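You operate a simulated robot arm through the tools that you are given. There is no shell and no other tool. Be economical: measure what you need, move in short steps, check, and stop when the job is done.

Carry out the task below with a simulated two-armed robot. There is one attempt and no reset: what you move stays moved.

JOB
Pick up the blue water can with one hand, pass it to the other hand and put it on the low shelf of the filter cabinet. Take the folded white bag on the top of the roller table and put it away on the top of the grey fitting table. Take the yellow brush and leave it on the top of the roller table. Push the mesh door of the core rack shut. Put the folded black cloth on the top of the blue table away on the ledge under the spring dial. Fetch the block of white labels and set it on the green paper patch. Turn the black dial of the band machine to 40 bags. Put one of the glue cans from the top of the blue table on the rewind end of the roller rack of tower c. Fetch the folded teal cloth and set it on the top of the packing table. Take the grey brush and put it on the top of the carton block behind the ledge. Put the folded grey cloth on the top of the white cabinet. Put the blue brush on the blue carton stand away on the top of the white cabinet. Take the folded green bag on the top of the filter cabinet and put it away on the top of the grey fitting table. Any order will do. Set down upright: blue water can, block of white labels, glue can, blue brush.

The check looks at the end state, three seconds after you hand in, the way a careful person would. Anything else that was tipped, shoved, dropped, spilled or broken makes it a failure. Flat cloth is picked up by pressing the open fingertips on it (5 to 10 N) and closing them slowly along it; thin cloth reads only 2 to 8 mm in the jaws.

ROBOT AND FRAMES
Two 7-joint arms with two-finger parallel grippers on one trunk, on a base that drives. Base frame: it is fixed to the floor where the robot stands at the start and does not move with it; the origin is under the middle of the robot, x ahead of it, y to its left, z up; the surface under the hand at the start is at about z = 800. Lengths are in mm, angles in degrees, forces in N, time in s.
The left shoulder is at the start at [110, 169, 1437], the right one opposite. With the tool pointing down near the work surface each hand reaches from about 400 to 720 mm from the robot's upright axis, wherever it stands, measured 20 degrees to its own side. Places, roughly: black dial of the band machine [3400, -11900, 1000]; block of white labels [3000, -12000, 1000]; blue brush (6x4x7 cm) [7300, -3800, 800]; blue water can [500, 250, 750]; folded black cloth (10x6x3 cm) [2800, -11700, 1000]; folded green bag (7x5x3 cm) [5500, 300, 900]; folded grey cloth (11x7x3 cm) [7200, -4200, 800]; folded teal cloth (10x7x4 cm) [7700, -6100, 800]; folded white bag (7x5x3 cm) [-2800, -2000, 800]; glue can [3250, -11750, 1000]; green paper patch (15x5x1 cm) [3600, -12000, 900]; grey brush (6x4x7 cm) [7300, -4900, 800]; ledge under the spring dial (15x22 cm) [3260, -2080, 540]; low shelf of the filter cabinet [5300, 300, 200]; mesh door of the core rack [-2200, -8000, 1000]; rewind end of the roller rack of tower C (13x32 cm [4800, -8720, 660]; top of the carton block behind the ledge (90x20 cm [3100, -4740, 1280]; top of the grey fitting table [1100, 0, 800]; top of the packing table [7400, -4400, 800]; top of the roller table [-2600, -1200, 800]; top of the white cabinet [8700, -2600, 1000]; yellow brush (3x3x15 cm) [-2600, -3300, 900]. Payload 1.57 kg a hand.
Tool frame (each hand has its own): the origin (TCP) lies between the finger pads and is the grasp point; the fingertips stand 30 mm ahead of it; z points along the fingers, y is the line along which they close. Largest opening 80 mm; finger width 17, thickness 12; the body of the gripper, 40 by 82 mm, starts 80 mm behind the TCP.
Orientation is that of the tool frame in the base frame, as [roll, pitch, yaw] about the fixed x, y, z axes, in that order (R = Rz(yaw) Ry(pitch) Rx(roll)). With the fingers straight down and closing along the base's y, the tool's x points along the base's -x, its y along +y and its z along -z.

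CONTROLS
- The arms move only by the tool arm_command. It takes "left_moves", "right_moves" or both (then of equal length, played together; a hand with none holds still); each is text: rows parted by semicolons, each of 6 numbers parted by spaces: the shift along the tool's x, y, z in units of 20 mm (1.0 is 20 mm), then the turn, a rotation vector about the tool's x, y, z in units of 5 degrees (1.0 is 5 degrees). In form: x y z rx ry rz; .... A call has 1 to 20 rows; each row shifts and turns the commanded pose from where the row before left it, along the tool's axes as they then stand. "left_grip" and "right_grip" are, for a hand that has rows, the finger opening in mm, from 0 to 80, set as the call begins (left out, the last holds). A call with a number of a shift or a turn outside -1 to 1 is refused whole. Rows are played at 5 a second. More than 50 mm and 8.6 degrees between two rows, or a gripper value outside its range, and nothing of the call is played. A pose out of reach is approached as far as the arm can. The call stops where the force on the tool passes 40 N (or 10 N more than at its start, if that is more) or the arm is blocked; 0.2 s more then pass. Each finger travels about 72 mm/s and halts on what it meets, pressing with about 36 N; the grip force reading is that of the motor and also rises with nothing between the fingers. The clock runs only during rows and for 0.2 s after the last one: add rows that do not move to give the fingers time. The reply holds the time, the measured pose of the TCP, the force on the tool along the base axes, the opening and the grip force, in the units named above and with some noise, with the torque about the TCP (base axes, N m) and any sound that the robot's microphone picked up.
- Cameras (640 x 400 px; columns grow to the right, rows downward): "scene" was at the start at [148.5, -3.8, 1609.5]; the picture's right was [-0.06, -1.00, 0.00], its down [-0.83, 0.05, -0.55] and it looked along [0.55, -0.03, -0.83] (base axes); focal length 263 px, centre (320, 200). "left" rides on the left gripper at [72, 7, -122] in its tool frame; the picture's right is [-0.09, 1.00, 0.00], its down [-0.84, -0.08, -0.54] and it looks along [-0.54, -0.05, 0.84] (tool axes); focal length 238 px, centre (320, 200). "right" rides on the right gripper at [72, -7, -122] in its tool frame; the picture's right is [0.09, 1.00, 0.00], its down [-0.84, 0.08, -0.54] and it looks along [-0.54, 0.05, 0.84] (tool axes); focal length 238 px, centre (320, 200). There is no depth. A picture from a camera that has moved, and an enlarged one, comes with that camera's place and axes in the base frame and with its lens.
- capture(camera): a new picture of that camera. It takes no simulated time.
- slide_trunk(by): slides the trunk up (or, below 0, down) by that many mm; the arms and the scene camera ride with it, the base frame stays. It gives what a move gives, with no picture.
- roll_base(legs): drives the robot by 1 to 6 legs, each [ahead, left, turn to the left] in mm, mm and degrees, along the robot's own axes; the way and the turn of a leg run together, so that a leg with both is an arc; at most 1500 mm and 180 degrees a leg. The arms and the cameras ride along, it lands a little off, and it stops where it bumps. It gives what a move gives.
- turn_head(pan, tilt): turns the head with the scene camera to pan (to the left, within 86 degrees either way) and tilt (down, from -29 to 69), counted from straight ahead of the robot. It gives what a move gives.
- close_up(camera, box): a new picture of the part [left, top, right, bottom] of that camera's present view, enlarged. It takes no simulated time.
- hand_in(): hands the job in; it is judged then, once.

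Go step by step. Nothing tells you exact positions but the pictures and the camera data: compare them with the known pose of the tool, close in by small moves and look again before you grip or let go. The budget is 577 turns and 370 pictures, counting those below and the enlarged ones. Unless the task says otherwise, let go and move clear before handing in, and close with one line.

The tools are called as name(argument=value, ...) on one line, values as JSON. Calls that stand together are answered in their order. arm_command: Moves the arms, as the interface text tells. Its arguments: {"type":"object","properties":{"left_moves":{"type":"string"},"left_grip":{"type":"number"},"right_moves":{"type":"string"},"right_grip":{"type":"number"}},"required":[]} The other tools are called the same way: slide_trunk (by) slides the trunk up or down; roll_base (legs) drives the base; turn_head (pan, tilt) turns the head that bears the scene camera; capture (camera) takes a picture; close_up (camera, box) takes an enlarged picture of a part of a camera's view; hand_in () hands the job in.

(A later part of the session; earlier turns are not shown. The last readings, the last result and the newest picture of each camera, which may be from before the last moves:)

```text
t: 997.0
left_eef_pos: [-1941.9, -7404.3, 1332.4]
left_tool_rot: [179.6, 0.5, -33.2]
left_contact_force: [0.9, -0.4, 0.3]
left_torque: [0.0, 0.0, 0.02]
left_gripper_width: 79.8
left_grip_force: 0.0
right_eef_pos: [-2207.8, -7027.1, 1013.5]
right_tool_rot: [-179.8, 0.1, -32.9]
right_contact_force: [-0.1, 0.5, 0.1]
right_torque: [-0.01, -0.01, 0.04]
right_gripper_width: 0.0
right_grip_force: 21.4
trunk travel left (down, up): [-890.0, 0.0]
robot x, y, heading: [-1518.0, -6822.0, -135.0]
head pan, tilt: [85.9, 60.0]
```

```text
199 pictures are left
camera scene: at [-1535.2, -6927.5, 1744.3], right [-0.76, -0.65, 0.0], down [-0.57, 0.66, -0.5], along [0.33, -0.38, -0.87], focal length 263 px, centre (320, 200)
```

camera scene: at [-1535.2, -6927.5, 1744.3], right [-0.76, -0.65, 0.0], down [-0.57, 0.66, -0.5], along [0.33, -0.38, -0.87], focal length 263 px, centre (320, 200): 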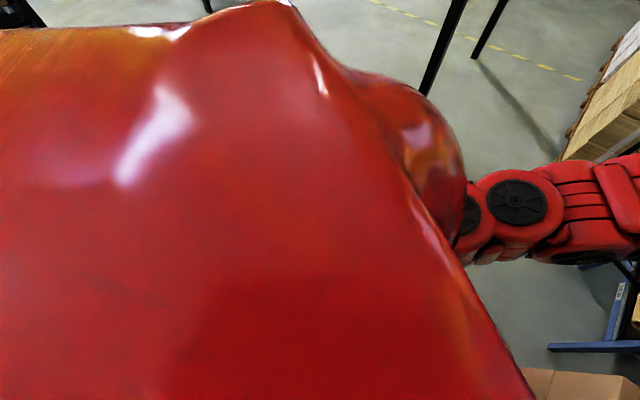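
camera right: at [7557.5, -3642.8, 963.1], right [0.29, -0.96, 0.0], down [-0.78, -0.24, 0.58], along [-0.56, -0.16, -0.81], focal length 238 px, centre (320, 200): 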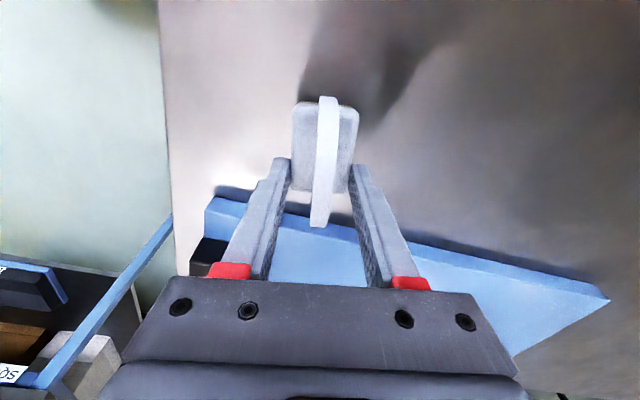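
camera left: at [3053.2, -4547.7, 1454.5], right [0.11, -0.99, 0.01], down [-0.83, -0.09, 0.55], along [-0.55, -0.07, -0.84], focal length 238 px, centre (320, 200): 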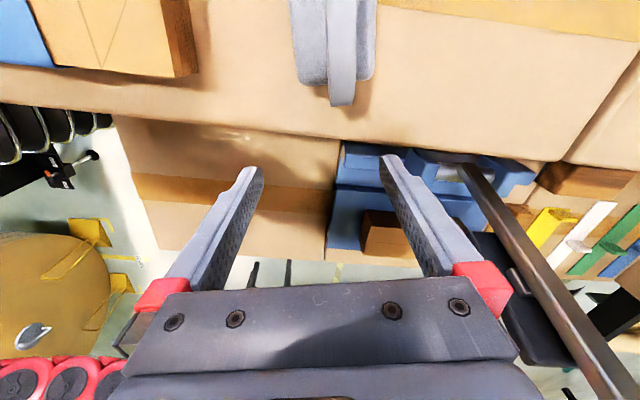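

I'll step west to clear the jack, go south, then approach the door spot.

roll_base(legs=[[134, -219, 0], [272, 272, 0], [87, 620, 0], [106, 106, 0]])

turn_head(pan=-10, tilt=30)

capture(camera="scene")

```text
t: 1002.8
left_eef_pos: [-1970.2, -8017.9, 1334.6]
left_tool_rot: [179.6, 0.7, -27.6]
left_contact_force: [0.1, -0.3, 0.3]
left_torque: [0.03, 0.0, 0.0]
left_gripper_width: 79.9
left_grip_force: 0.1
right_eef_pos: [-2273.1, -7667.6, 1013.2]
right_tool_rot: [-179.8, -0.1, -27.6]
right_contact_force: [0.5, 0.0, 0.4]
right_torque: [0.02, 0.03, -0.02]
right_gripper_width: 0.2
right_grip_force: 21.2
trunk travel left (down, up): [-890.0, 0.0]
robot x, y, heading: [-1608.9, -7393.7, -129.6]
head pan, tilt: [85.9, 60.0]
stopped in leg 3: the robot was blocked; the commanded pose is now the measured one
```

```text
t: 1004.5
left_eef_pos: [-1970.9, -8016.1, 1334.3]
left_tool_rot: [179.6, 0.6, -27.5]
left_contact_force: [0.3, -0.3, -0.3]
left_torque: [0.0, 0.01, 0.02]
left_gripper_width: 80.1
left_grip_force: 0.1
right_eef_pos: [-2273.5, -7666.4, 1014.4]
right_tool_rot: [-179.8, 0.1, -27.6]
right_contact_force: [-0.2, 0.0, 0.5]
right_torque: [-0.02, 0.03, 0.01]
right_gripper_width: 0.0
right_grip_force: 21.5
trunk travel left (down, up): [-890.0, 0.0]
robot x, y, heading: [-1609.2, -7396.3, -129.7]
head pan, tilt: [-10.0, 30.0]
```

```text
198 pictures are left
camera scene: at [-1730.0, -7515.8, 1786.4], right [-0.65, 0.76, 0.0], down [0.38, 0.32, -0.87], along [-0.66, -0.56, -0.5], focal length 263 px, centre (320, 200)
```

scene: 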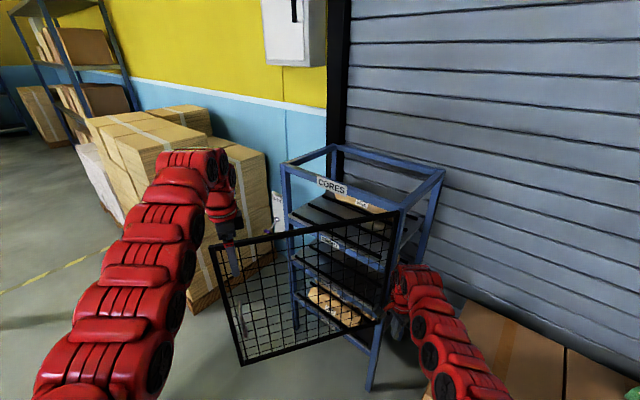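

The door's free edge is at ≈[-1990, -8168], hinge ≈[-2547, -7830]. From here I can push it about 320 mm from the hinge. Moving the hand up to it.

roll_base(legs=[[200, 166, 0]])

capture(camera="scene")

```text
t: 1006.3
left_eef_pos: [-1967.0, -8271.3, 1335.6]
left_tool_rot: [179.5, 0.6, -27.5]
left_contact_force: [0.2, 0.7, 0.6]
left_torque: [-0.03, 0.01, 0.02]
left_gripper_width: 80.1
left_grip_force: 0.0
right_eef_pos: [-2268.9, -7924.4, 1015.5]
right_tool_rot: [-179.8, 0.0, -27.5]
right_contact_force: [-0.5, 0.3, 0.2]
right_torque: [0.01, -0.01, 0.0]
right_gripper_width: 0.0
right_grip_force: 20.9
trunk travel left (down, up): [-890.0, 0.0]
robot x, y, heading: [-1604.7, -7652.2, -129.2]
head pan, tilt: [-10.0, 30.0]
```

```text
197 pictures are left
camera scene: at [-1726.7, -7768.8, 1786.6], right [-0.65, 0.76, 0.0], down [0.38, 0.32, -0.87], along [-0.66, -0.56, -0.5], focal length 263 px, centre (320, 200)
```

scene: 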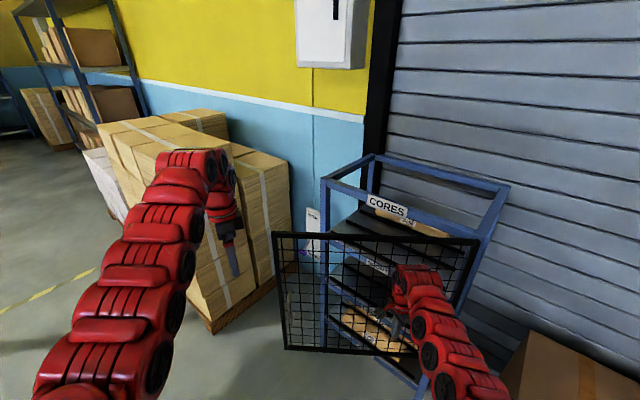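

Pushing the door along its arc.

roll_base(legs=[[119, 48, 0], [110, -25, 0]])

capture(camera="scene")

```text
t: 1008.4
left_eef_pos: [-2093.9, -8463.5, 1332.8]
left_tool_rot: [179.5, 0.6, -27.6]
left_contact_force: [-0.5, -0.5, -0.3]
left_torque: [-0.04, 0.04, 0.0]
left_gripper_width: 80.1
left_grip_force: 0.1
right_eef_pos: [-2396.5, -8115.2, 1015.5]
right_tool_rot: [-179.8, 0.2, -27.6]
right_contact_force: [0.4, -0.1, 0.1]
right_torque: [-0.03, 0.0, 0.04]
right_gripper_width: 0.0
right_grip_force: 21.0
trunk travel left (down, up): [-890.0, 0.0]
robot x, y, heading: [-1732.3, -7840.6, -129.2]
head pan, tilt: [-10.0, 30.0]
```

```text
196 pictures are left
camera scene: at [-1852.8, -7962.3, 1786.5], right [-0.65, 0.76, 0.0], down [0.38, 0.33, -0.87], along [-0.66, -0.56, -0.5], focal length 263 px, centre (320, 200)
```

scene: 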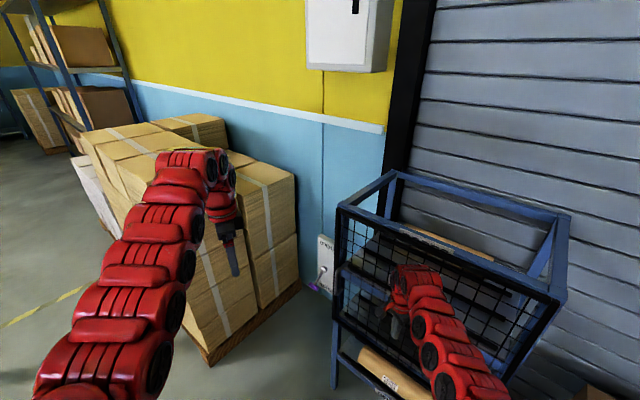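

roll_base(legs=[[93, -61, 0]])

close_up(camera="scene", box=[300, 160, 600, 400])

```text
t: 1009.5
left_eef_pos: [-2151.2, -8477.4, 1338.1]
left_tool_rot: [179.3, 0.9, -27.9]
left_contact_force: [0.0, -0.1, -0.4]
left_torque: [-0.03, 0.03, -0.02]
left_gripper_width: 80.2
left_grip_force: 0.1
right_eef_pos: [-2441.6, -8134.5, 1013.6]
right_tool_rot: [-179.2, -0.9, -26.8]
right_contact_force: [0.1, -0.2, 0.7]
right_torque: [-0.03, 0.02, 0.0]
right_gripper_width: 0.0
right_grip_force: 21.8
trunk travel left (down, up): [-890.0, 0.0]
robot x, y, heading: [-1795.3, -7865.2, -129.7]
head pan, tilt: [-10.0, 30.0]
stopped in leg 1: the robot was blocked; the commanded pose is now the measured one
```

```text
1.67 times, centred on (450, 280) of scene
camera zoom: at [-1905.1, -7976.4, 1787.7], right [-0.65, 0.76, 0.0], down [0.37, 0.32, -0.87], along [-0.66, -0.56, -0.49], focal length 438 px, centre (103, 67)
```

zoom: 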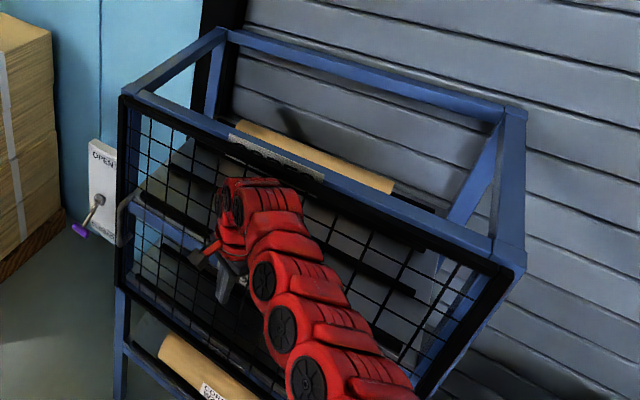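

The door looks flush with the frame. Backing off and checking it from a clearer view.

roll_base(legs=[[-150, 60, 0]])

turn_head(pan=-15, tilt=35)

close_up(camera="scene", box=[240, 100, 560, 360])

```text
t: 1010.9
left_eef_pos: [-2025.3, -8404.7, 1332.7]
left_tool_rot: [179.8, 0.7, -28.2]
left_contact_force: [-0.6, -0.6, 0.1]
left_torque: [0.02, 0.0, 0.01]
left_gripper_width: 80.1
left_grip_force: 0.0
right_eef_pos: [-2313.5, -8057.1, 1006.0]
right_tool_rot: [-178.7, -1.2, -27.3]
right_contact_force: [-0.4, 0.1, -0.9]
right_torque: [0.0, 0.0, -0.01]
right_gripper_width: 0.0
right_grip_force: 20.8
trunk travel left (down, up): [-890.0, 0.0]
robot x, y, heading: [-1655.7, -7785.9, -129.9]
head pan, tilt: [-10.0, 30.0]
```

```text
t: 1011.5
left_eef_pos: [-2023.3, -8402.9, 1332.6]
left_tool_rot: [179.7, 0.7, -28.2]
left_contact_force: [-0.5, 0.0, 0.0]
left_torque: [-0.01, 0.02, 0.02]
left_gripper_width: 79.8
left_grip_force: 0.1
right_eef_pos: [-2312.7, -8056.0, 1007.4]
right_tool_rot: [-178.7, -1.2, -27.2]
right_contact_force: [0.1, 0.0, 0.1]
right_torque: [0.01, 0.0, -0.01]
right_gripper_width: 0.0
right_grip_force: 20.9
trunk travel left (down, up): [-890.0, 0.0]
robot x, y, heading: [-1657.1, -7787.8, -130.0]
head pan, tilt: [-15.0, 35.0]
```

```text
1.54 times, centred on (400, 230) of scene
camera zoom: at [-1781.9, -7897.5, 1778.5], right [-0.58, 0.82, 0.0], down [0.47, 0.33, -0.82], along [-0.67, -0.47, -0.57], focal length 404 px, centre (197, 154)
```

zoom: 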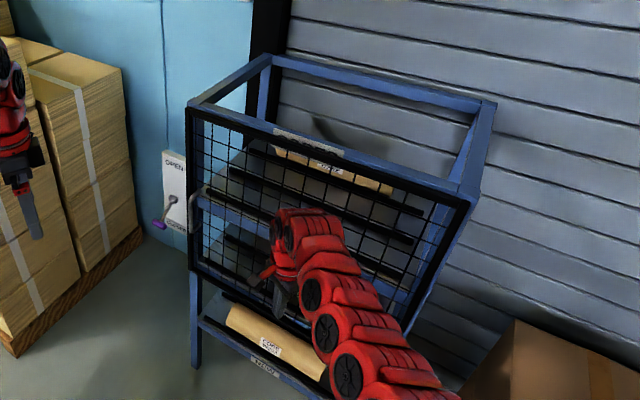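

The mesh door is shut. Now south to the blue band-machine table: along x≈-1480 between the pallets and the black frame, then east.

roll_base(legs=[[0, 0, 40], [600, 175, 0], [1400, 0, 0], [900, 0, 0]])

turn_head(pan=60, tilt=15)

capture(camera="scene")

```text
t: 1027.9
left_eef_pos: [-1305.3, -11402.6, 1332.3]
left_tool_rot: [179.6, 0.6, 12.8]
left_contact_force: [-0.1, -0.4, 0.0]
left_torque: [-0.01, 0.01, -0.02]
left_gripper_width: 80.0
left_grip_force: 0.1
right_eef_pos: [-1752.0, -11329.9, 1007.8]
right_tool_rot: [-178.9, -1.1, 13.6]
right_contact_force: [0.6, 0.2, 0.3]
right_torque: [0.0, 0.0, 0.02]
right_gripper_width: 0.2
right_grip_force: 21.0
trunk travel left (down, up): [-890.0, 0.0]
robot x, y, heading: [-1433.9, -10696.9, -88.9]
head pan, tilt: [-15.0, 35.0]
```

```text
t: 1029.4
left_eef_pos: [-1306.6, -11403.9, 1333.9]
left_tool_rot: [179.7, 0.5, 12.7]
left_contact_force: [-0.2, 0.4, 0.1]
left_torque: [0.0, 0.01, 0.02]
left_gripper_width: 80.1
left_grip_force: 0.1
right_eef_pos: [-1750.8, -11330.2, 1007.4]
right_tool_rot: [-178.8, -1.1, 13.6]
right_contact_force: [0.0, -1.0, -0.7]
right_torque: [-0.05, 0.01, 0.03]
right_gripper_width: 0.0
right_grip_force: 20.9
trunk travel left (down, up): [-890.0, 0.0]
robot x, y, heading: [-1434.3, -10701.1, -88.8]
head pan, tilt: [60.0, 15.0]
```

```text
193 pictures are left
camera scene: at [-1351.9, -10821.7, 1810.5], right [-0.49, -0.87, 0.0], down [-0.23, 0.13, -0.97], along [0.84, -0.47, -0.26], focal length 263 px, centre (320, 200)
```

scene: 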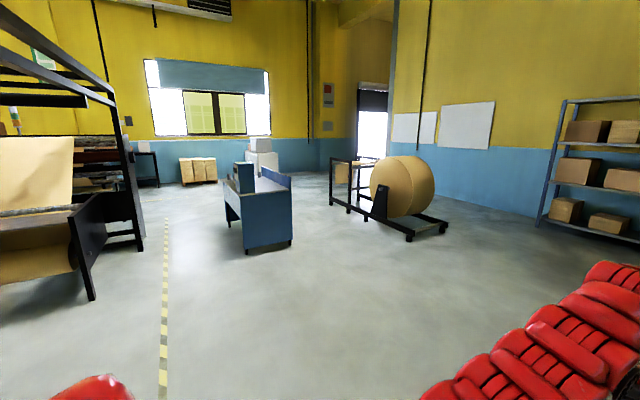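

The blue table stands free in the open floor (west end x≈2330, y -11620…-12300). I'll drive nearer and look at its top from the north-west.

roll_base(legs=[[0, 0, 88.8], [1490, 0, 0], [1400, 0, 0]])

turn_head(pan=-20, tilt=25)

capture(camera="scene")

```text
t: 1047.2
left_eef_pos: [2180.9, -10676.3, 1333.1]
left_tool_rot: [179.7, 0.6, 101.5]
left_contact_force: [-0.3, 0.3, 0.1]
left_torque: [0.0, -0.01, -0.01]
left_gripper_width: 80.0
left_grip_force: 0.1
right_eef_pos: [2097.8, -11120.2, 1008.1]
right_tool_rot: [-179.0, -1.1, 102.3]
right_contact_force: [0.9, 0.9, 0.5]
right_torque: [-0.01, 0.0, 0.02]
right_gripper_width: 0.0
right_grip_force: 21.6
trunk travel left (down, up): [-890.0, 0.0]
robot x, y, heading: [1471.3, -10790.8, 0.0]
head pan, tilt: [60.0, 15.0]
```

```text
t: 1048.7
left_eef_pos: [2182.4, -10676.8, 1333.5]
left_tool_rot: [179.7, 0.6, 101.5]
left_contact_force: [0.1, 0.0, -0.2]
left_torque: [0.02, 0.01, 0.0]
left_gripper_width: 80.1
left_grip_force: 0.1
right_eef_pos: [2097.1, -11118.9, 1007.3]
right_tool_rot: [-178.8, -1.0, 102.3]
right_contact_force: [-0.4, 0.5, 0.6]
right_torque: [0.01, -0.01, 0.0]
right_gripper_width: 0.1
right_grip_force: 21.2
trunk travel left (down, up): [-890.0, 0.0]
robot x, y, heading: [1471.9, -10786.8, 0.3]
head pan, tilt: [-20.0, 25.0]
```

```text
192 pictures are left
camera scene: at [1636.1, -10819.4, 1794.3], right [-0.35, -0.94, 0.0], down [-0.4, 0.15, -0.91], along [0.85, -0.31, -0.42], focal length 263 px, centre (320, 200)
```

scene: 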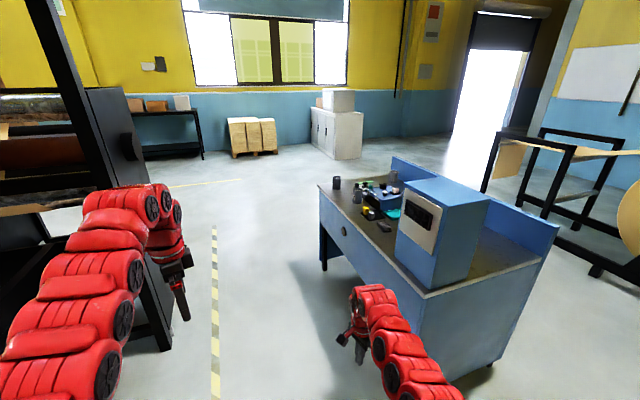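

close_up(camera="scene", box=[300, 150, 560, 320])

```text
2.35 times, centred on (430, 235) of scene
camera zoom: at [1636.1, -10819.4, 1794.3], right [-0.35, -0.94, 0.0], down [-0.4, 0.15, -0.91], along [0.85, -0.31, -0.42], focal length 618 px, centre (61, 118)
```

zoom: 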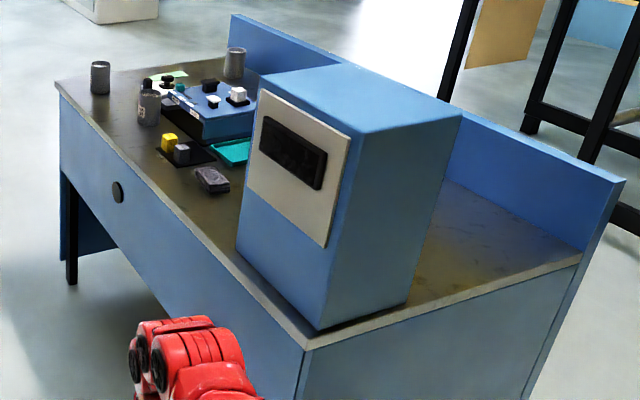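

I'll turn to face the table (south) and strafe to its middle, then look down at the items.

roll_base(legs=[[0, 0, -90.3], [0, 1450, 0], [250, 0, 0]])

turn_head(pan=0, tilt=45)

capture(camera="scene")

```text
t: 1060.4
left_eef_pos: [2982.2, -11618.2, 1344.6]
left_tool_rot: [178.9, 1.2, 9.8]
left_contact_force: [-0.1, 0.7, 0.3]
left_torque: [0.02, 0.03, -0.01]
left_gripper_width: 79.8
left_grip_force: 0.1
right_eef_pos: [2541.7, -11514.7, 1010.0]
right_tool_rot: [-178.0, -1.9, 10.3]
right_contact_force: [-0.4, -1.0, 0.4]
right_torque: [-0.01, 0.03, 0.03]
right_gripper_width: 0.0
right_grip_force: 21.5
trunk travel left (down, up): [-890.0, 0.0]
robot x, y, heading: [2878.9, -10928.0, -92.2]
head pan, tilt: [-20.0, 25.0]
stopped in leg 3: the robot was blocked; the commanded pose is now the measured one
```

```text
t: 1061.3
left_eef_pos: [2980.6, -11619.6, 1345.4]
left_tool_rot: [178.7, 1.2, 10.1]
left_contact_force: [-0.2, -0.2, -0.1]
left_torque: [-0.02, 0.02, 0.01]
left_gripper_width: 80.1
left_grip_force: 0.1
right_eef_pos: [2542.2, -11515.6, 1009.5]
right_tool_rot: [-177.7, -1.9, 10.4]
right_contact_force: [0.3, -0.3, 0.4]
right_torque: [0.03, 0.05, -0.02]
right_gripper_width: 0.0
right_grip_force: 21.4
trunk travel left (down, up): [-890.0, 0.0]
robot x, y, heading: [2882.2, -10926.8, -91.8]
head pan, tilt: [0.0, 45.0]
```

```text
190 pictures are left
camera scene: at [2885.0, -11058.7, 1766.5], right [-1.0, 0.03, 0.01], down [0.02, 0.69, -0.72], along [-0.03, -0.72, -0.69], focal length 263 px, centre (320, 200)
```

scene: 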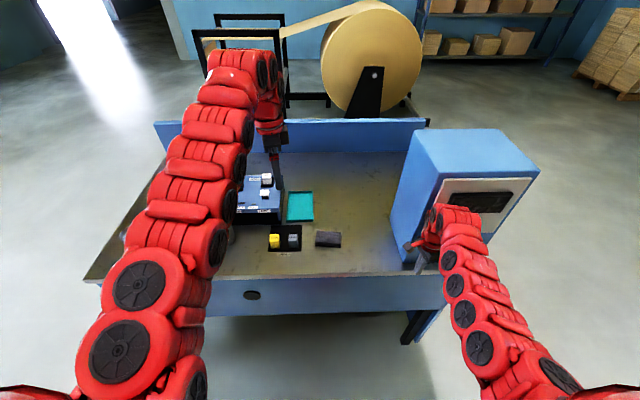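

My right hand met the blue box at the table's west end. Backing off and shifting east.

roll_base(legs=[[-140, 0, 1.8], [0, 480, 0]])

capture(camera="scene")

close_up(camera="scene", box=[180, 170, 560, 330])

```text
t: 1065.1
left_eef_pos: [3480.1, -11500.0, 1333.4]
left_tool_rot: [179.5, 0.6, 11.6]
left_contact_force: [-0.1, 0.6, 0.4]
left_torque: [0.02, -0.02, -0.03]
left_gripper_width: 79.7
left_grip_force: 0.0
right_eef_pos: [3038.9, -11403.1, 996.9]
right_tool_rot: [-176.9, -2.5, 12.1]
right_contact_force: [-0.6, -0.3, 0.0]
right_torque: [-0.02, -0.02, 0.04]
right_gripper_width: 0.1
right_grip_force: 20.8
trunk travel left (down, up): [-890.0, 0.0]
robot x, y, heading: [3369.6, -10785.8, -90.3]
head pan, tilt: [0.0, 45.0]
```

```text
189 pictures are left
camera scene: at [3364.5, -10950.3, 1763.7], right [-1.0, 0.0, 0.0], down [0.0, 0.71, -0.71], along [0.0, -0.71, -0.71], focal length 263 px, centre (320, 200)
```

scene: 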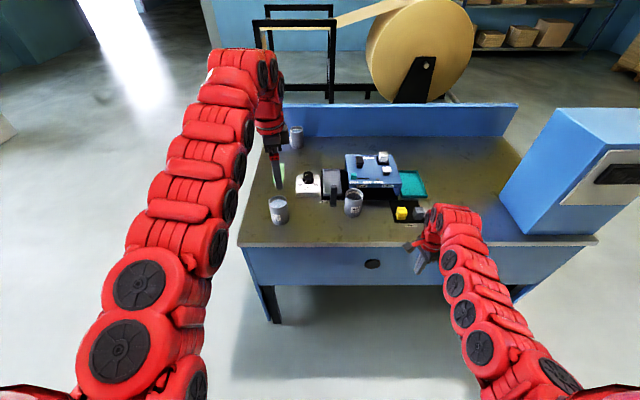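

```text
1.68 times, centred on (370, 250) of scene
camera zoom: at [3364.5, -10950.3, 1763.7], right [-1.0, 0.0, 0.0], down [0.0, 0.71, -0.71], along [0.0, -0.71, -0.71], focal length 442 px, centre (236, 116)
```

zoom: 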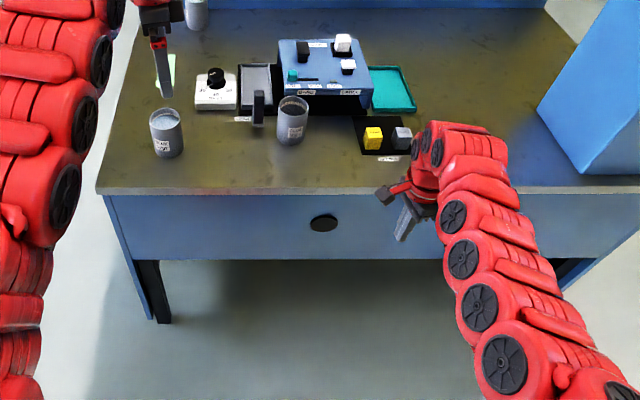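

The glue cans, dial box, blue box with white blocks, and green patch are visible. Enlarging the dial and the blocks.

close_up(camera="scene", box=[280, 140, 440, 230])

```text
4.00 times, centred on (360, 185) of scene
camera zoom: at [3364.5, -10950.3, 1763.7], right [-1.0, 0.0, 0.0], down [0.0, 0.71, -0.71], along [0.0, -0.71, -0.71], focal length 1050 px, centre (160, 260)
```

zoom: 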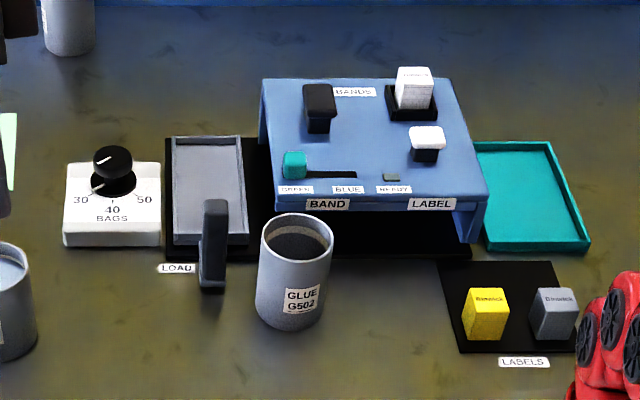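

The white label block sits in a black holder on the blue box at ≈[3064, -11970]; the dial shows 30/40/50 marks. I'll turn the right hand back to its nominal orientation.

arm_command(right_moves="0 0 0 0 0 -1;0 0 0 0 0 -1;0 0 0 0 0 -1;0 0 0 0 0 -1;0 0 0 0 0 -1;0 0 0 0 0 -1;0 0 0 0 0 -1;0 0 0 0 0 -1;0 0 0 0 0 -1;0 0 0 0 0 -1;0 0 0 0 0 -1;0 0 0 0 0 -1;0 0 0 0 0 -1;0 0 0 0 0 -1;0 0 0 0 0 -1;0 0 0 0 0 -0.6", right_grip=80)

```text
t: 1068.5
left_eef_pos: [3480.6, -11499.6, 1332.7]
left_tool_rot: [179.7, 0.6, 11.5]
left_contact_force: [0.0, -0.3, 0.3]
left_torque: [0.02, -0.01, -0.01]
left_gripper_width: 80.2
left_grip_force: 0.0
right_eef_pos: [3072.9, -11370.4, 998.1]
right_tool_rot: [179.2, -3.6, 85.8]
right_contact_force: [0.3, 0.1, -0.4]
right_torque: [0.04, 0.0, 0.02]
right_gripper_width: 79.8
right_grip_force: 0.0
right hand out of reach, approached as far as the arm can: row 13, 14, 15, 16
trunk travel left (down, up): [-890.0, 0.0]
robot x, y, heading: [3369.5, -10789.6, -90.1]
head pan, tilt: [0.0, 45.0]
```

Raising the right hand and pitching it forward about 30°, then creeping toward the table.

arm_command(right_moves="-0.6 0 -0.8 0 -1 0;-0.6 0 -0.8 0 -1 0;-0.7 0 -0.7 0 -1 0;-0.8 0 -0.6 0 -1 0;-0.9 0 -0.5 0 -1 0;-0.9 0 -0.5 0 -1 0")

roll_base(legs=[[300, 0, 0]])

capture(camera="right")

capture(camera="scene")

```text
t: 1069.9
left_eef_pos: [3479.7, -11498.3, 1334.1]
left_tool_rot: [179.7, 0.6, 11.6]
left_contact_force: [-0.6, -0.5, 0.3]
left_torque: [0.0, 0.0, -0.03]
left_gripper_width: 79.9
left_grip_force: 0.1
right_eef_pos: [3058.0, -11464.9, 1040.0]
right_tool_rot: [179.5, 16.5, 85.4]
right_contact_force: [0.0, -0.3, 0.4]
right_torque: [-0.01, 0.02, 0.03]
right_gripper_width: 80.2
right_grip_force: 0.1
right hand out of reach, approached as far as the arm can: row 1, 2, 3, 4, 5, 6
trunk travel left (down, up): [-890.0, 0.0]
robot x, y, heading: [3367.0, -10789.4, -90.3]
head pan, tilt: [0.0, 45.0]
```

```text
t: 1071.9
left_eef_pos: [3479.4, -11789.4, 1331.4]
left_tool_rot: [179.8, 0.6, 11.5]
left_contact_force: [-0.1, -0.7, -0.8]
left_torque: [-0.03, -0.02, 0.03]
left_gripper_width: 80.1
left_grip_force: 0.0
right_eef_pos: [3057.1, -11752.9, 1038.9]
right_tool_rot: [179.5, 15.8, 85.5]
right_contact_force: [0.3, -0.1, -0.5]
right_torque: [0.01, 0.0, 0.03]
right_gripper_width: 80.3
right_grip_force: 0.1
trunk travel left (down, up): [-890.0, 0.0]
robot x, y, heading: [3368.5, -11077.1, -90.3]
head pan, tilt: [0.0, 45.0]
stopped in leg 1: the force on the tool passed its limit at 63 N (the readings are from after the stop); the commanded pose is now the measured one
```

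```text
186 pictures are left
camera right: at [3057.1, -11652.1, 1137.0], right [1.0, 0.01, -0.02], down [0.02, -0.66, 0.75], along [0.0, -0.75, -0.66], focal length 238 px, centre (320, 200)
```

right: 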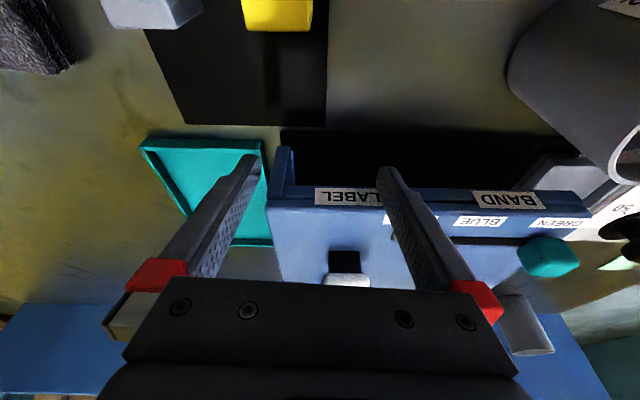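

```text
185 pictures are left
camera scene: at [3365.0, -11241.8, 1763.5], right [-1.0, 0.0, 0.0], down [0.0, 0.71, -0.71], along [0.0, -0.71, -0.71], focal length 263 px, centre (320, 200)
```

scene: 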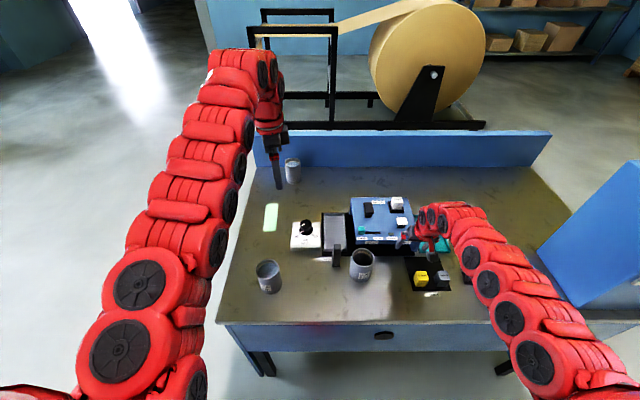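

The fingertips met the blue box's front panel (its top is higher than I assumed). Backing off 80 mm, then pitching the right hand further and raising it.

roll_base(legs=[[-90, 0, 0]])

arm_command(right_moves="0 0 0 0 -1 0;0 0 0 0 -1 0;0 0 0 0 -1 0;0 0 0 0 -1 0;0 0 0 0 -1 0;0 0 0 0 -1 0;-0.7 0 -0.7 0 0 0;-0.7 0 -0.7 0 0 0;-0.7 0 -0.7 0 0 0;-0.7 0 -0.7 0 0 0;-0.7 0 -0.7 0 0 0")

capture(camera="right")

```text
t: 1073.0
left_eef_pos: [3480.2, -11702.9, 1331.8]
left_tool_rot: [179.8, 0.6, 11.6]
left_contact_force: [-0.7, -0.7, -0.7]
left_torque: [0.0, -0.01, 0.01]
left_gripper_width: 79.9
left_grip_force: 0.1
right_eef_pos: [3058.5, -11664.4, 1039.9]
right_tool_rot: [179.4, 15.7, 85.6]
right_contact_force: [-0.2, 0.4, -0.7]
right_torque: [0.0, 0.0, -0.02]
right_gripper_width: 79.9
right_grip_force: 0.1
trunk travel left (down, up): [-890.0, 0.0]
robot x, y, heading: [3365.7, -10989.9, -90.2]
head pan, tilt: [0.0, 45.0]
```

```text
t: 1075.4
left_eef_pos: [3479.7, -11700.4, 1334.3]
left_tool_rot: [179.7, 0.6, 11.6]
left_contact_force: [1.2, -0.5, -0.9]
left_torque: [0.02, 0.01, 0.02]
left_gripper_width: 80.2
left_grip_force: 0.2
right_eef_pos: [3000.8, -11716.0, 1050.7]
right_tool_rot: [179.9, 38.3, 85.0]
right_contact_force: [0.2, -0.4, -0.2]
right_torque: [0.01, -0.01, -0.01]
right_gripper_width: 79.8
right_grip_force: 0.2
right hand out of reach, approached as far as the arm can: row 1, 2, 3, 4, 5, 6, 7, 8, 9, 10, 11
trunk travel left (down, up): [-890.0, 0.0]
robot x, y, heading: [3367.9, -10990.0, -90.0]
head pan, tilt: [0.0, 45.0]
```

```text
184 pictures are left
camera right: at [3006.3, -11585.4, 1102.4], right [1.0, -0.01, -0.06], down [0.05, -0.33, 0.94], along [-0.03, -0.95, -0.32], focal length 238 px, centre (320, 200)
```

right: 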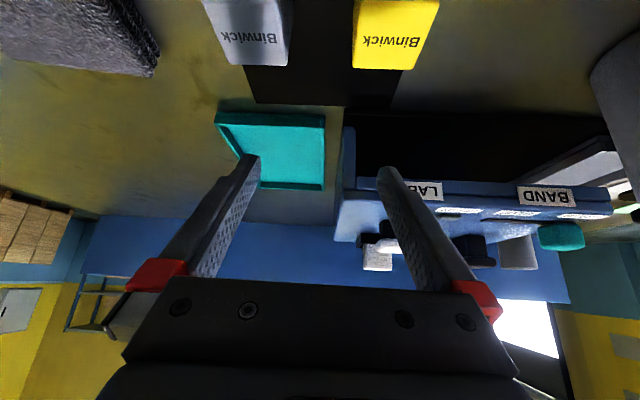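

close_up(camera="right", box=[320, 160, 480, 280])

```text
3.33 times, centred on (400, 220) of right
camera zoom: at [3006.3, -11585.4, 1102.4], right [1.0, -0.01, -0.06], down [0.05, -0.33, 0.94], along [-0.03, -0.95, -0.32], focal length 794 px, centre (53, 133)
```

zoom: 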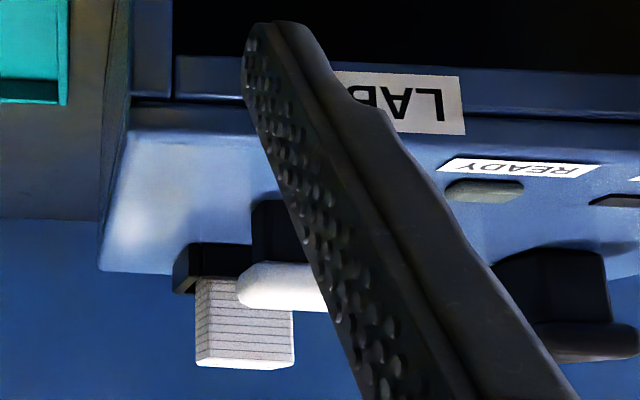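

The white block is at ≈[3078, -11910], z 1055–1090 above its holder. I'll pitch the right hand to ~60° so it can reach it from the front at that height.

arm_command(right_moves="0 0 0 0 -1 0;0 0 0 0 -1 0;0 0 0 0 -1 0;0 0 0 0 -1 0;0 0 0 0 -0.5 0;0 1 0 0 0 0;0 1 0 0 0 0;0 1 0 0 0 0;-0.85 0.8 -0.5 0 0 0;-0.85 0 -0.5 0 0 0;-0.85 0 -0.5 0 0 0")

capture(camera="right")

```text
t: 1077.8
left_eef_pos: [3481.4, -11699.4, 1332.2]
left_tool_rot: [179.9, 0.7, 11.7]
left_contact_force: [0.8, -0.2, 0.2]
left_torque: [0.0, 0.0, 0.01]
left_gripper_width: 79.9
left_grip_force: 0.1
right_eef_pos: [3027.4, -11710.7, 1022.0]
right_tool_rot: [-175.7, 50.2, 88.3]
right_contact_force: [0.8, 0.0, -0.7]
right_torque: [0.05, -0.01, -0.01]
right_gripper_width: 80.0
right_grip_force: 0.1
right hand out of reach, approached as far as the arm can: row 1, 3, 6, 7, 8, 9, 10, 11
trunk travel left (down, up): [-890.0, 0.0]
robot x, y, heading: [3367.6, -10992.0, -90.3]
head pan, tilt: [0.0, 45.0]
```

```text
182 pictures are left
camera right: at [3035.5, -11572.5, 1044.9], right [0.99, -0.03, -0.12], down [0.11, -0.13, 0.99], along [-0.04, -0.99, -0.12], focal length 238 px, centre (320, 200)
```

right: 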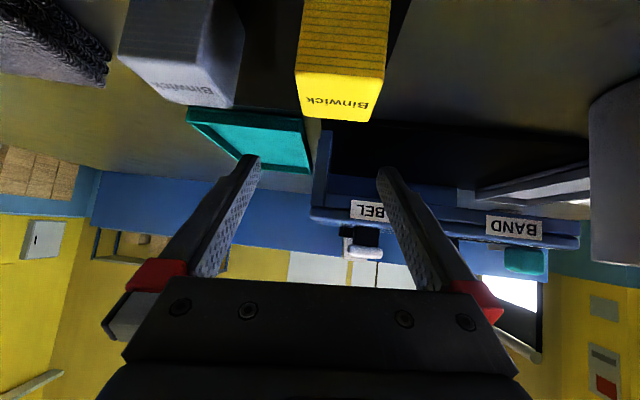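

The right arm is badly folded. I'll back away from the table and bring it to a comfortable low pose, then re-raise it from there.

roll_base(legs=[[-350, 0, 0]])

arm_command(right_moves="0.8 0 -0.3 0 1 0;0.8 0 -0.3 0 1 0;0.8 0 0 0 1 0;0.8 0 0.2 0 1 0;0.8 0 0.4 0 1 0;0.8 0 0.5 0 1 0;0.8 0 0.6 0 1 0;0.8 0 0.7 0 1 0;0.8 0 0.8 0 1 0;0.8 0 0.8 0 1 0;0.8 0 0.8 0 0 0;0.8 0 0.8 0 0 0;0.8 0 0.8 0 0 0;0.8 0 0 0 0 0;0.8 0 0 0 0 0")

```text
t: 1080.0
left_eef_pos: [3478.8, -11357.3, 1332.9]
left_tool_rot: [179.8, 0.5, 11.4]
left_contact_force: [-0.5, 0.4, -0.5]
left_torque: [-0.01, 0.04, 0.01]
left_gripper_width: 80.4
left_grip_force: 0.1
right_eef_pos: [3028.0, -11366.9, 1019.8]
right_tool_rot: [-175.9, 50.3, 87.7]
right_contact_force: [-0.2, -0.2, 0.2]
right_torque: [0.0, 0.0, 0.05]
right_gripper_width: 80.4
right_grip_force: 0.0
trunk travel left (down, up): [-890.0, 0.0]
robot x, y, heading: [3368.3, -10646.7, -90.3]
head pan, tilt: [0.0, 45.0]
```

```text
t: 1083.2
left_eef_pos: [3479.8, -11356.7, 1332.9]
left_tool_rot: [179.7, 0.6, 11.3]
left_contact_force: [0.4, 0.2, 0.2]
left_torque: [0.01, 0.02, -0.02]
left_gripper_width: 80.1
left_grip_force: 0.1
right_eef_pos: [3038.4, -11162.4, 835.0]
right_tool_rot: [-177.4, 0.6, 84.6]
right_contact_force: [0.3, 0.3, 0.2]
right_torque: [0.01, 0.0, 0.01]
right_gripper_width: 80.0
right_grip_force: 0.0
trunk travel left (down, up): [-890.0, 0.0]
robot x, y, heading: [3367.9, -10649.4, -90.1]
head pan, tilt: [0.0, 45.0]
```

arm_command(right_moves="0 1 0 -0.5 0 -1;0 1 0 0 0 0;0 1 0 0 0 0;0 1 0 0 0 0;-1 0 -1 0 0 0;-1 0 -1 0 0 0;-1 0 -1 0 0 0;-1 0 -1 0 0 0;-1 0 -1 0 0 0;-1 0 -1 0 0 0;-0.5 0 -1 0 0 0;-0.5 0 -1 0 0 0;-0.5 0 -1 0 0 0;0 0 -1 0 0 0;0 0 -1 0 0 0;0 0 -1 0 0 0")

capture(camera="scene")

```text
t: 1086.7
left_eef_pos: [3479.6, -11356.7, 1333.6]
left_tool_rot: [179.8, 0.6, 11.4]
left_contact_force: [-0.8, -0.1, -0.8]
left_torque: [0.0, -0.02, 0.01]
left_gripper_width: 79.9
left_grip_force: 0.1
right_eef_pos: [3118.4, -11313.6, 1073.2]
right_tool_rot: [-179.9, 0.4, 89.6]
right_contact_force: [0.1, 0.0, 0.2]
right_torque: [0.03, 0.02, 0.01]
right_gripper_width: 80.0
right_grip_force: 0.0
trunk travel left (down, up): [-890.0, 0.0]
robot x, y, heading: [3369.4, -10644.4, -90.3]
head pan, tilt: [0.0, 45.0]
```

```text
181 pictures are left
camera scene: at [3366.6, -10807.0, 1763.7], right [-1.0, 0.01, 0.0], down [0.0, 0.71, -0.71], along [-0.01, -0.71, -0.71], focal length 263 px, centre (320, 200)
```

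scene: 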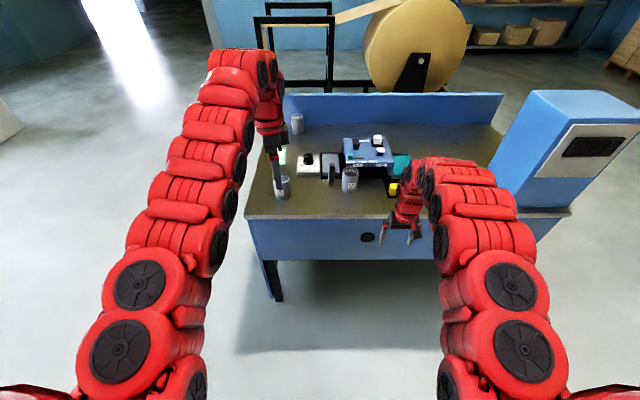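

The right arm is in a good posture now. Raising and pitching it forward 25°.

arm_command(right_moves="-0.3 0 -0.7 0 -1 0;-0.3 0 -0.7 0 -1 0;-0.3 0 -0.7 0 -1 0;-0.4 0 -0.7 0 -1 0;-0.5 0 -0.7 0 -1 0;-0.5 0 -0.5 0 0 0;-0.5 0 -0.5 0 0 0")

roll_base(legs=[[330, -20, 0]])

capture(camera="right")

```text
t: 1088.2
left_eef_pos: [3480.3, -11356.6, 1331.8]
left_tool_rot: [179.8, 0.7, 11.4]
left_contact_force: [0.3, -0.6, -0.3]
left_torque: [-0.01, 0.01, 0.0]
left_gripper_width: 80.2
left_grip_force: 0.1
right_eef_pos: [3110.7, -11391.9, 1161.0]
right_tool_rot: [-179.9, 25.4, 89.7]
right_contact_force: [0.2, -0.3, 0.0]
right_torque: [-0.03, 0.01, 0.03]
right_gripper_width: 80.0
right_grip_force: 0.0
right hand out of reach, approached as far as the arm can: row 1, 3, 4, 5
trunk travel left (down, up): [-890.0, 0.0]
robot x, y, heading: [3365.6, -10645.2, -90.4]
head pan, tilt: [0.0, 45.0]
```

```text
t: 1090.4
left_eef_pos: [3457.9, -11684.5, 1334.0]
left_tool_rot: [179.7, 0.8, 11.4]
left_contact_force: [-1.2, 0.0, 0.5]
left_torque: [-0.04, 0.05, 0.0]
left_gripper_width: 80.0
left_grip_force: 0.1
right_eef_pos: [3087.7, -11720.6, 1163.5]
right_tool_rot: [-179.8, 25.4, 89.6]
right_contact_force: [-0.2, -0.3, 0.3]
right_torque: [-0.05, 0.01, 0.01]
right_gripper_width: 80.3
right_grip_force: 0.0
trunk travel left (down, up): [-890.0, 0.0]
robot x, y, heading: [3348.9, -10973.7, -90.1]
head pan, tilt: [0.0, 45.0]
```

```text
180 pictures are left
camera right: at [3082.4, -11605.0, 1242.3], right [1.0, 0.08, -0.04], down [0.07, -0.52, 0.85], along [0.04, -0.85, -0.53], focal length 238 px, centre (320, 200)
```

right: 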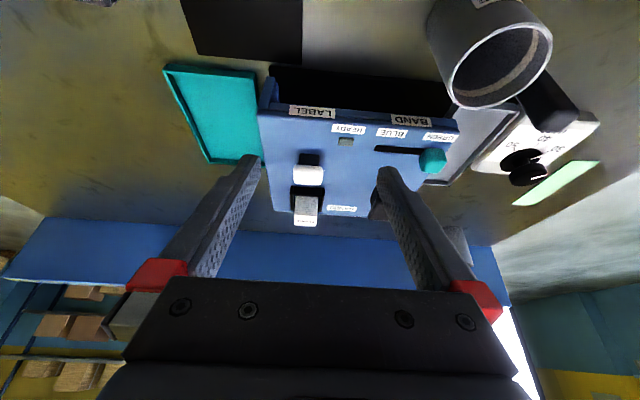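

The block is at ≈[3077, -11920]. Rolling forward so the hand is above it, then checking.

roll_base(legs=[[195, -11, 0]])

arm_command(right_moves="0.42 0 0.9 0 0 0;0.42 0 0.9 0 0 0")

capture(camera="right")

```text
t: 1092.0
left_eef_pos: [3450.3, -11875.4, 1334.7]
left_tool_rot: [179.6, 0.6, 11.7]
left_contact_force: [1.2, 0.8, 0.5]
left_torque: [-0.03, 0.01, 0.01]
left_gripper_width: 80.1
left_grip_force: 0.0
right_eef_pos: [3078.7, -11911.5, 1163.4]
right_tool_rot: [-180.0, 25.4, 89.9]
right_contact_force: [0.1, -0.7, 0.0]
right_torque: [-0.04, -0.02, 0.0]
right_gripper_width: 79.7
right_grip_force: 0.0
trunk travel left (down, up): [-890.0, 0.0]
robot x, y, heading: [3336.7, -11159.9, -90.5]
head pan, tilt: [0.0, 45.0]
```

```text
t: 1092.6
left_eef_pos: [3448.4, -11877.0, 1332.4]
left_tool_rot: [179.7, 0.7, 11.6]
left_contact_force: [-0.3, 0.4, -0.2]
left_torque: [-0.03, 0.02, 0.0]
left_gripper_width: 80.0
left_grip_force: 0.1
right_eef_pos: [3077.1, -11915.2, 1123.5]
right_tool_rot: [-179.9, 25.4, 89.8]
right_contact_force: [0.5, 0.4, -0.3]
right_torque: [-0.01, -0.04, 0.0]
right_gripper_width: 79.9
right_grip_force: 0.0
trunk travel left (down, up): [-890.0, 0.0]
robot x, y, heading: [3339.5, -11167.0, -90.4]
head pan, tilt: [0.0, 45.0]
```

```text
179 pictures are left
camera right: at [3071.7, -11798.5, 1202.7], right [1.0, 0.08, -0.04], down [0.08, -0.52, 0.85], along [0.05, -0.85, -0.53], focal length 238 px, centre (320, 200)
```

right: 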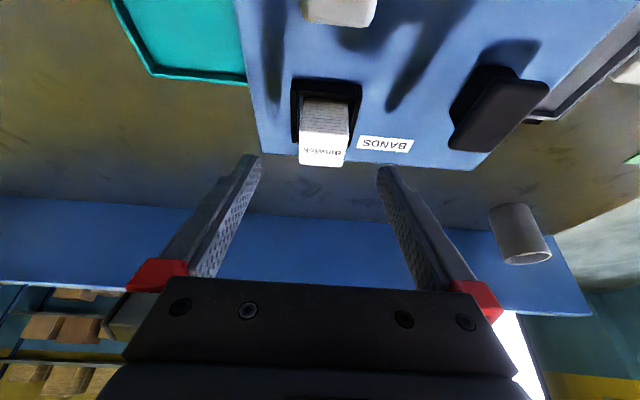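

arm_command(right_moves="0.42 0 0.9 0 0 0;0.34 0 0.73 0 0 0;0 0 0 0 0 0")

capture(camera="right")

```text
t: 1093.4
left_eef_pos: [3448.7, -11876.7, 1332.3]
left_tool_rot: [179.7, 0.5, 11.6]
left_contact_force: [-0.3, -0.3, -0.9]
left_torque: [0.01, 0.0, 0.02]
left_gripper_width: 80.2
left_grip_force: 0.0
right_eef_pos: [3076.7, -11914.5, 1085.2]
right_tool_rot: [-180.0, 25.3, 89.9]
right_contact_force: [0.2, 0.7, 0.8]
right_torque: [-0.01, -0.01, -0.03]
right_gripper_width: 80.0
right_grip_force: 0.1
trunk travel left (down, up): [-890.0, 0.0]
robot x, y, heading: [3337.8, -11167.4, -90.0]
head pan, tilt: [0.0, 45.0]
```

```text
178 pictures are left
camera right: at [3071.7, -11798.9, 1165.1], right [1.0, 0.08, -0.04], down [0.08, -0.52, 0.85], along [0.05, -0.85, -0.53], focal length 238 px, centre (320, 200)
```

right: 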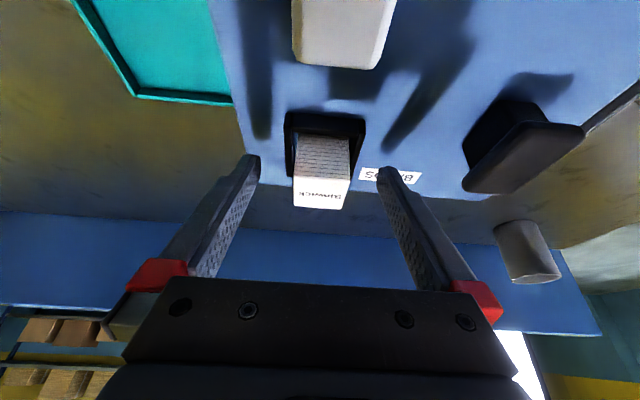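

arm_command(right_moves="0 0 0 0 0 0;0 0 0 0 0 0;0 0 0 0 0 0;0 0 0 0 0 0", right_grip=10)

arm_command(right_moves="-0.42 0 -0.9 0 0 0;-0.42 0 -0.9 0 0 0;-0.42 0 -0.9 0 0 0;-0.42 0 -0.9 0 0 0")

capture(camera="right")

```text
t: 1094.4
left_eef_pos: [3448.3, -11877.1, 1333.2]
left_tool_rot: [179.7, 0.6, 11.7]
left_contact_force: [0.4, 0.5, -0.2]
left_torque: [0.0, 0.03, -0.04]
left_gripper_width: 79.9
left_grip_force: 0.0
right_eef_pos: [3076.4, -11915.5, 1085.0]
right_tool_rot: [-179.9, 25.2, 89.7]
right_contact_force: [-0.3, -0.6, -0.2]
right_torque: [0.03, 0.02, 0.01]
right_gripper_width: 32.6
right_grip_force: 36.3
trunk travel left (down, up): [-890.0, 0.0]
robot x, y, heading: [3336.9, -11166.6, -90.3]
head pan, tilt: [0.0, 45.0]
```

```text
t: 1095.4
left_eef_pos: [3449.5, -11878.0, 1334.1]
left_tool_rot: [179.7, 0.6, 11.7]
left_contact_force: [-0.1, 0.3, 0.6]
left_torque: [0.0, 0.01, -0.01]
left_gripper_width: 79.9
left_grip_force: 0.0
right_eef_pos: [3080.9, -11913.8, 1167.8]
right_tool_rot: [-180.0, 25.2, 89.8]
right_contact_force: [0.0, -0.4, 0.5]
right_torque: [-0.01, -0.01, 0.0]
right_gripper_width: 32.8
right_grip_force: 36.2
trunk travel left (down, up): [-890.0, 0.0]
robot x, y, heading: [3334.9, -11166.8, -89.9]
head pan, tilt: [0.0, 45.0]
```

```text
177 pictures are left
camera right: at [3074.1, -11797.8, 1246.6], right [1.0, 0.08, -0.04], down [0.08, -0.52, 0.85], along [0.05, -0.85, -0.53], focal length 238 px, centre (320, 200)
```

right: 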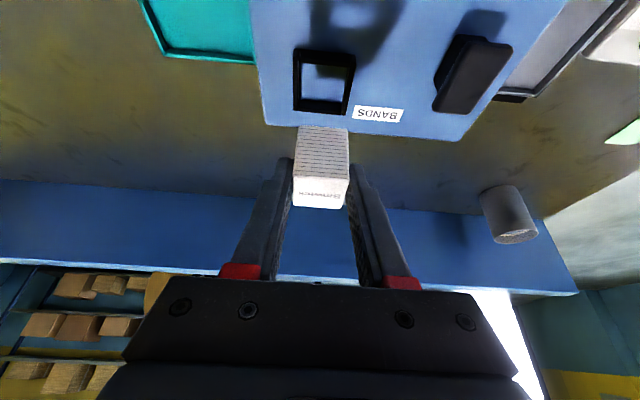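

The block is held. Strafing to bring it over the green patch.

roll_base(legs=[[-30, 498, 0]])

capture(camera="right")

```text
t: 1098.3
left_eef_pos: [3943.7, -11848.1, 1333.4]
left_tool_rot: [179.6, 0.6, 11.9]
left_contact_force: [-0.4, -0.4, 0.0]
left_torque: [0.01, -0.01, 0.0]
left_gripper_width: 79.8
left_grip_force: 0.1
right_eef_pos: [3574.5, -11886.1, 1164.1]
right_tool_rot: [179.9, 25.4, 90.1]
right_contact_force: [0.3, -0.3, 0.5]
right_torque: [-0.03, -0.01, -0.01]
right_gripper_width: 32.8
right_grip_force: 36.1
trunk travel left (down, up): [-890.0, 0.0]
robot x, y, heading: [3827.7, -11138.3, -89.8]
head pan, tilt: [0.0, 45.0]
```

```text
176 pictures are left
camera right: at [3568.0, -11770.4, 1245.6], right [1.0, 0.08, -0.04], down [0.08, -0.52, 0.85], along [0.05, -0.85, -0.53], focal length 238 px, centre (320, 200)
```

right: 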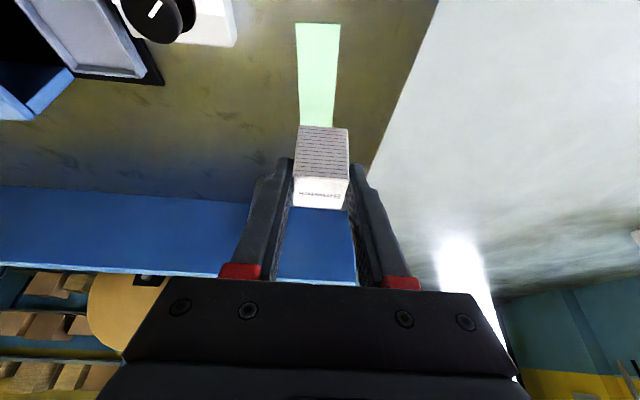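

The patch spans y ≈ -11927…-12077 at x≈3568. Rolling 99 mm ahead, then lowering with the trunk.

roll_base(legs=[[97, -6, 0]])

slide_trunk(by=-150)

capture(camera="right")

```text
t: 1099.4
left_eef_pos: [3940.9, -11938.3, 1334.1]
left_tool_rot: [179.6, 0.7, 12.0]
left_contact_force: [0.3, 0.9, -0.7]
left_torque: [-0.02, -0.01, -0.02]
left_gripper_width: 80.4
left_grip_force: 0.0
right_eef_pos: [3571.1, -11978.9, 1168.3]
right_tool_rot: [-179.9, 25.5, 90.3]
right_contact_force: [0.3, -0.3, 0.1]
right_torque: [-0.02, 0.02, 0.0]
right_gripper_width: 32.7
right_grip_force: 35.8
trunk travel left (down, up): [-890.0, 0.0]
robot x, y, heading: [3823.7, -11234.4, -89.8]
head pan, tilt: [0.0, 45.0]
```

```text
t: 1101.2
left_eef_pos: [3940.6, -11941.2, 1183.0]
left_tool_rot: [179.8, 0.6, 12.1]
left_contact_force: [-0.4, 0.1, 1.0]
left_torque: [-0.02, -0.02, 0.02]
left_gripper_width: 80.0
left_grip_force: 0.1
right_eef_pos: [3571.4, -11980.5, 1015.8]
right_tool_rot: [-179.8, 25.3, 90.2]
right_contact_force: [0.1, -0.2, -0.4]
right_torque: [0.0, 0.02, 0.04]
right_gripper_width: 32.6
right_grip_force: 35.8
trunk travel left (down, up): [-740.0, 150.0]
robot x, y, heading: [3822.7, -11233.5, -89.4]
head pan, tilt: [0.0, 45.0]
```

```text
175 pictures are left
camera right: at [3564.9, -11865.1, 1096.0], right [1.0, 0.09, -0.04], down [0.08, -0.52, 0.85], along [0.05, -0.85, -0.53], focal length 238 px, centre (320, 200)
```

right: 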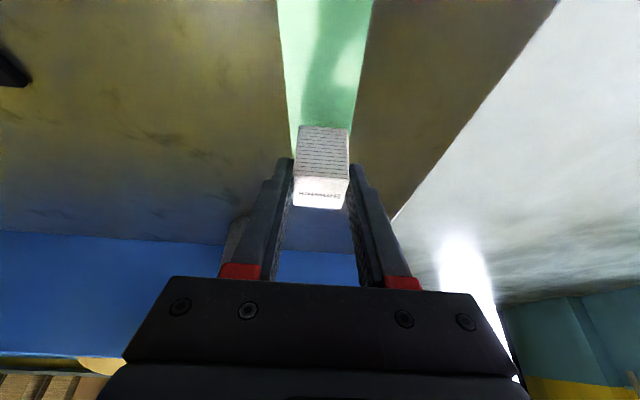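

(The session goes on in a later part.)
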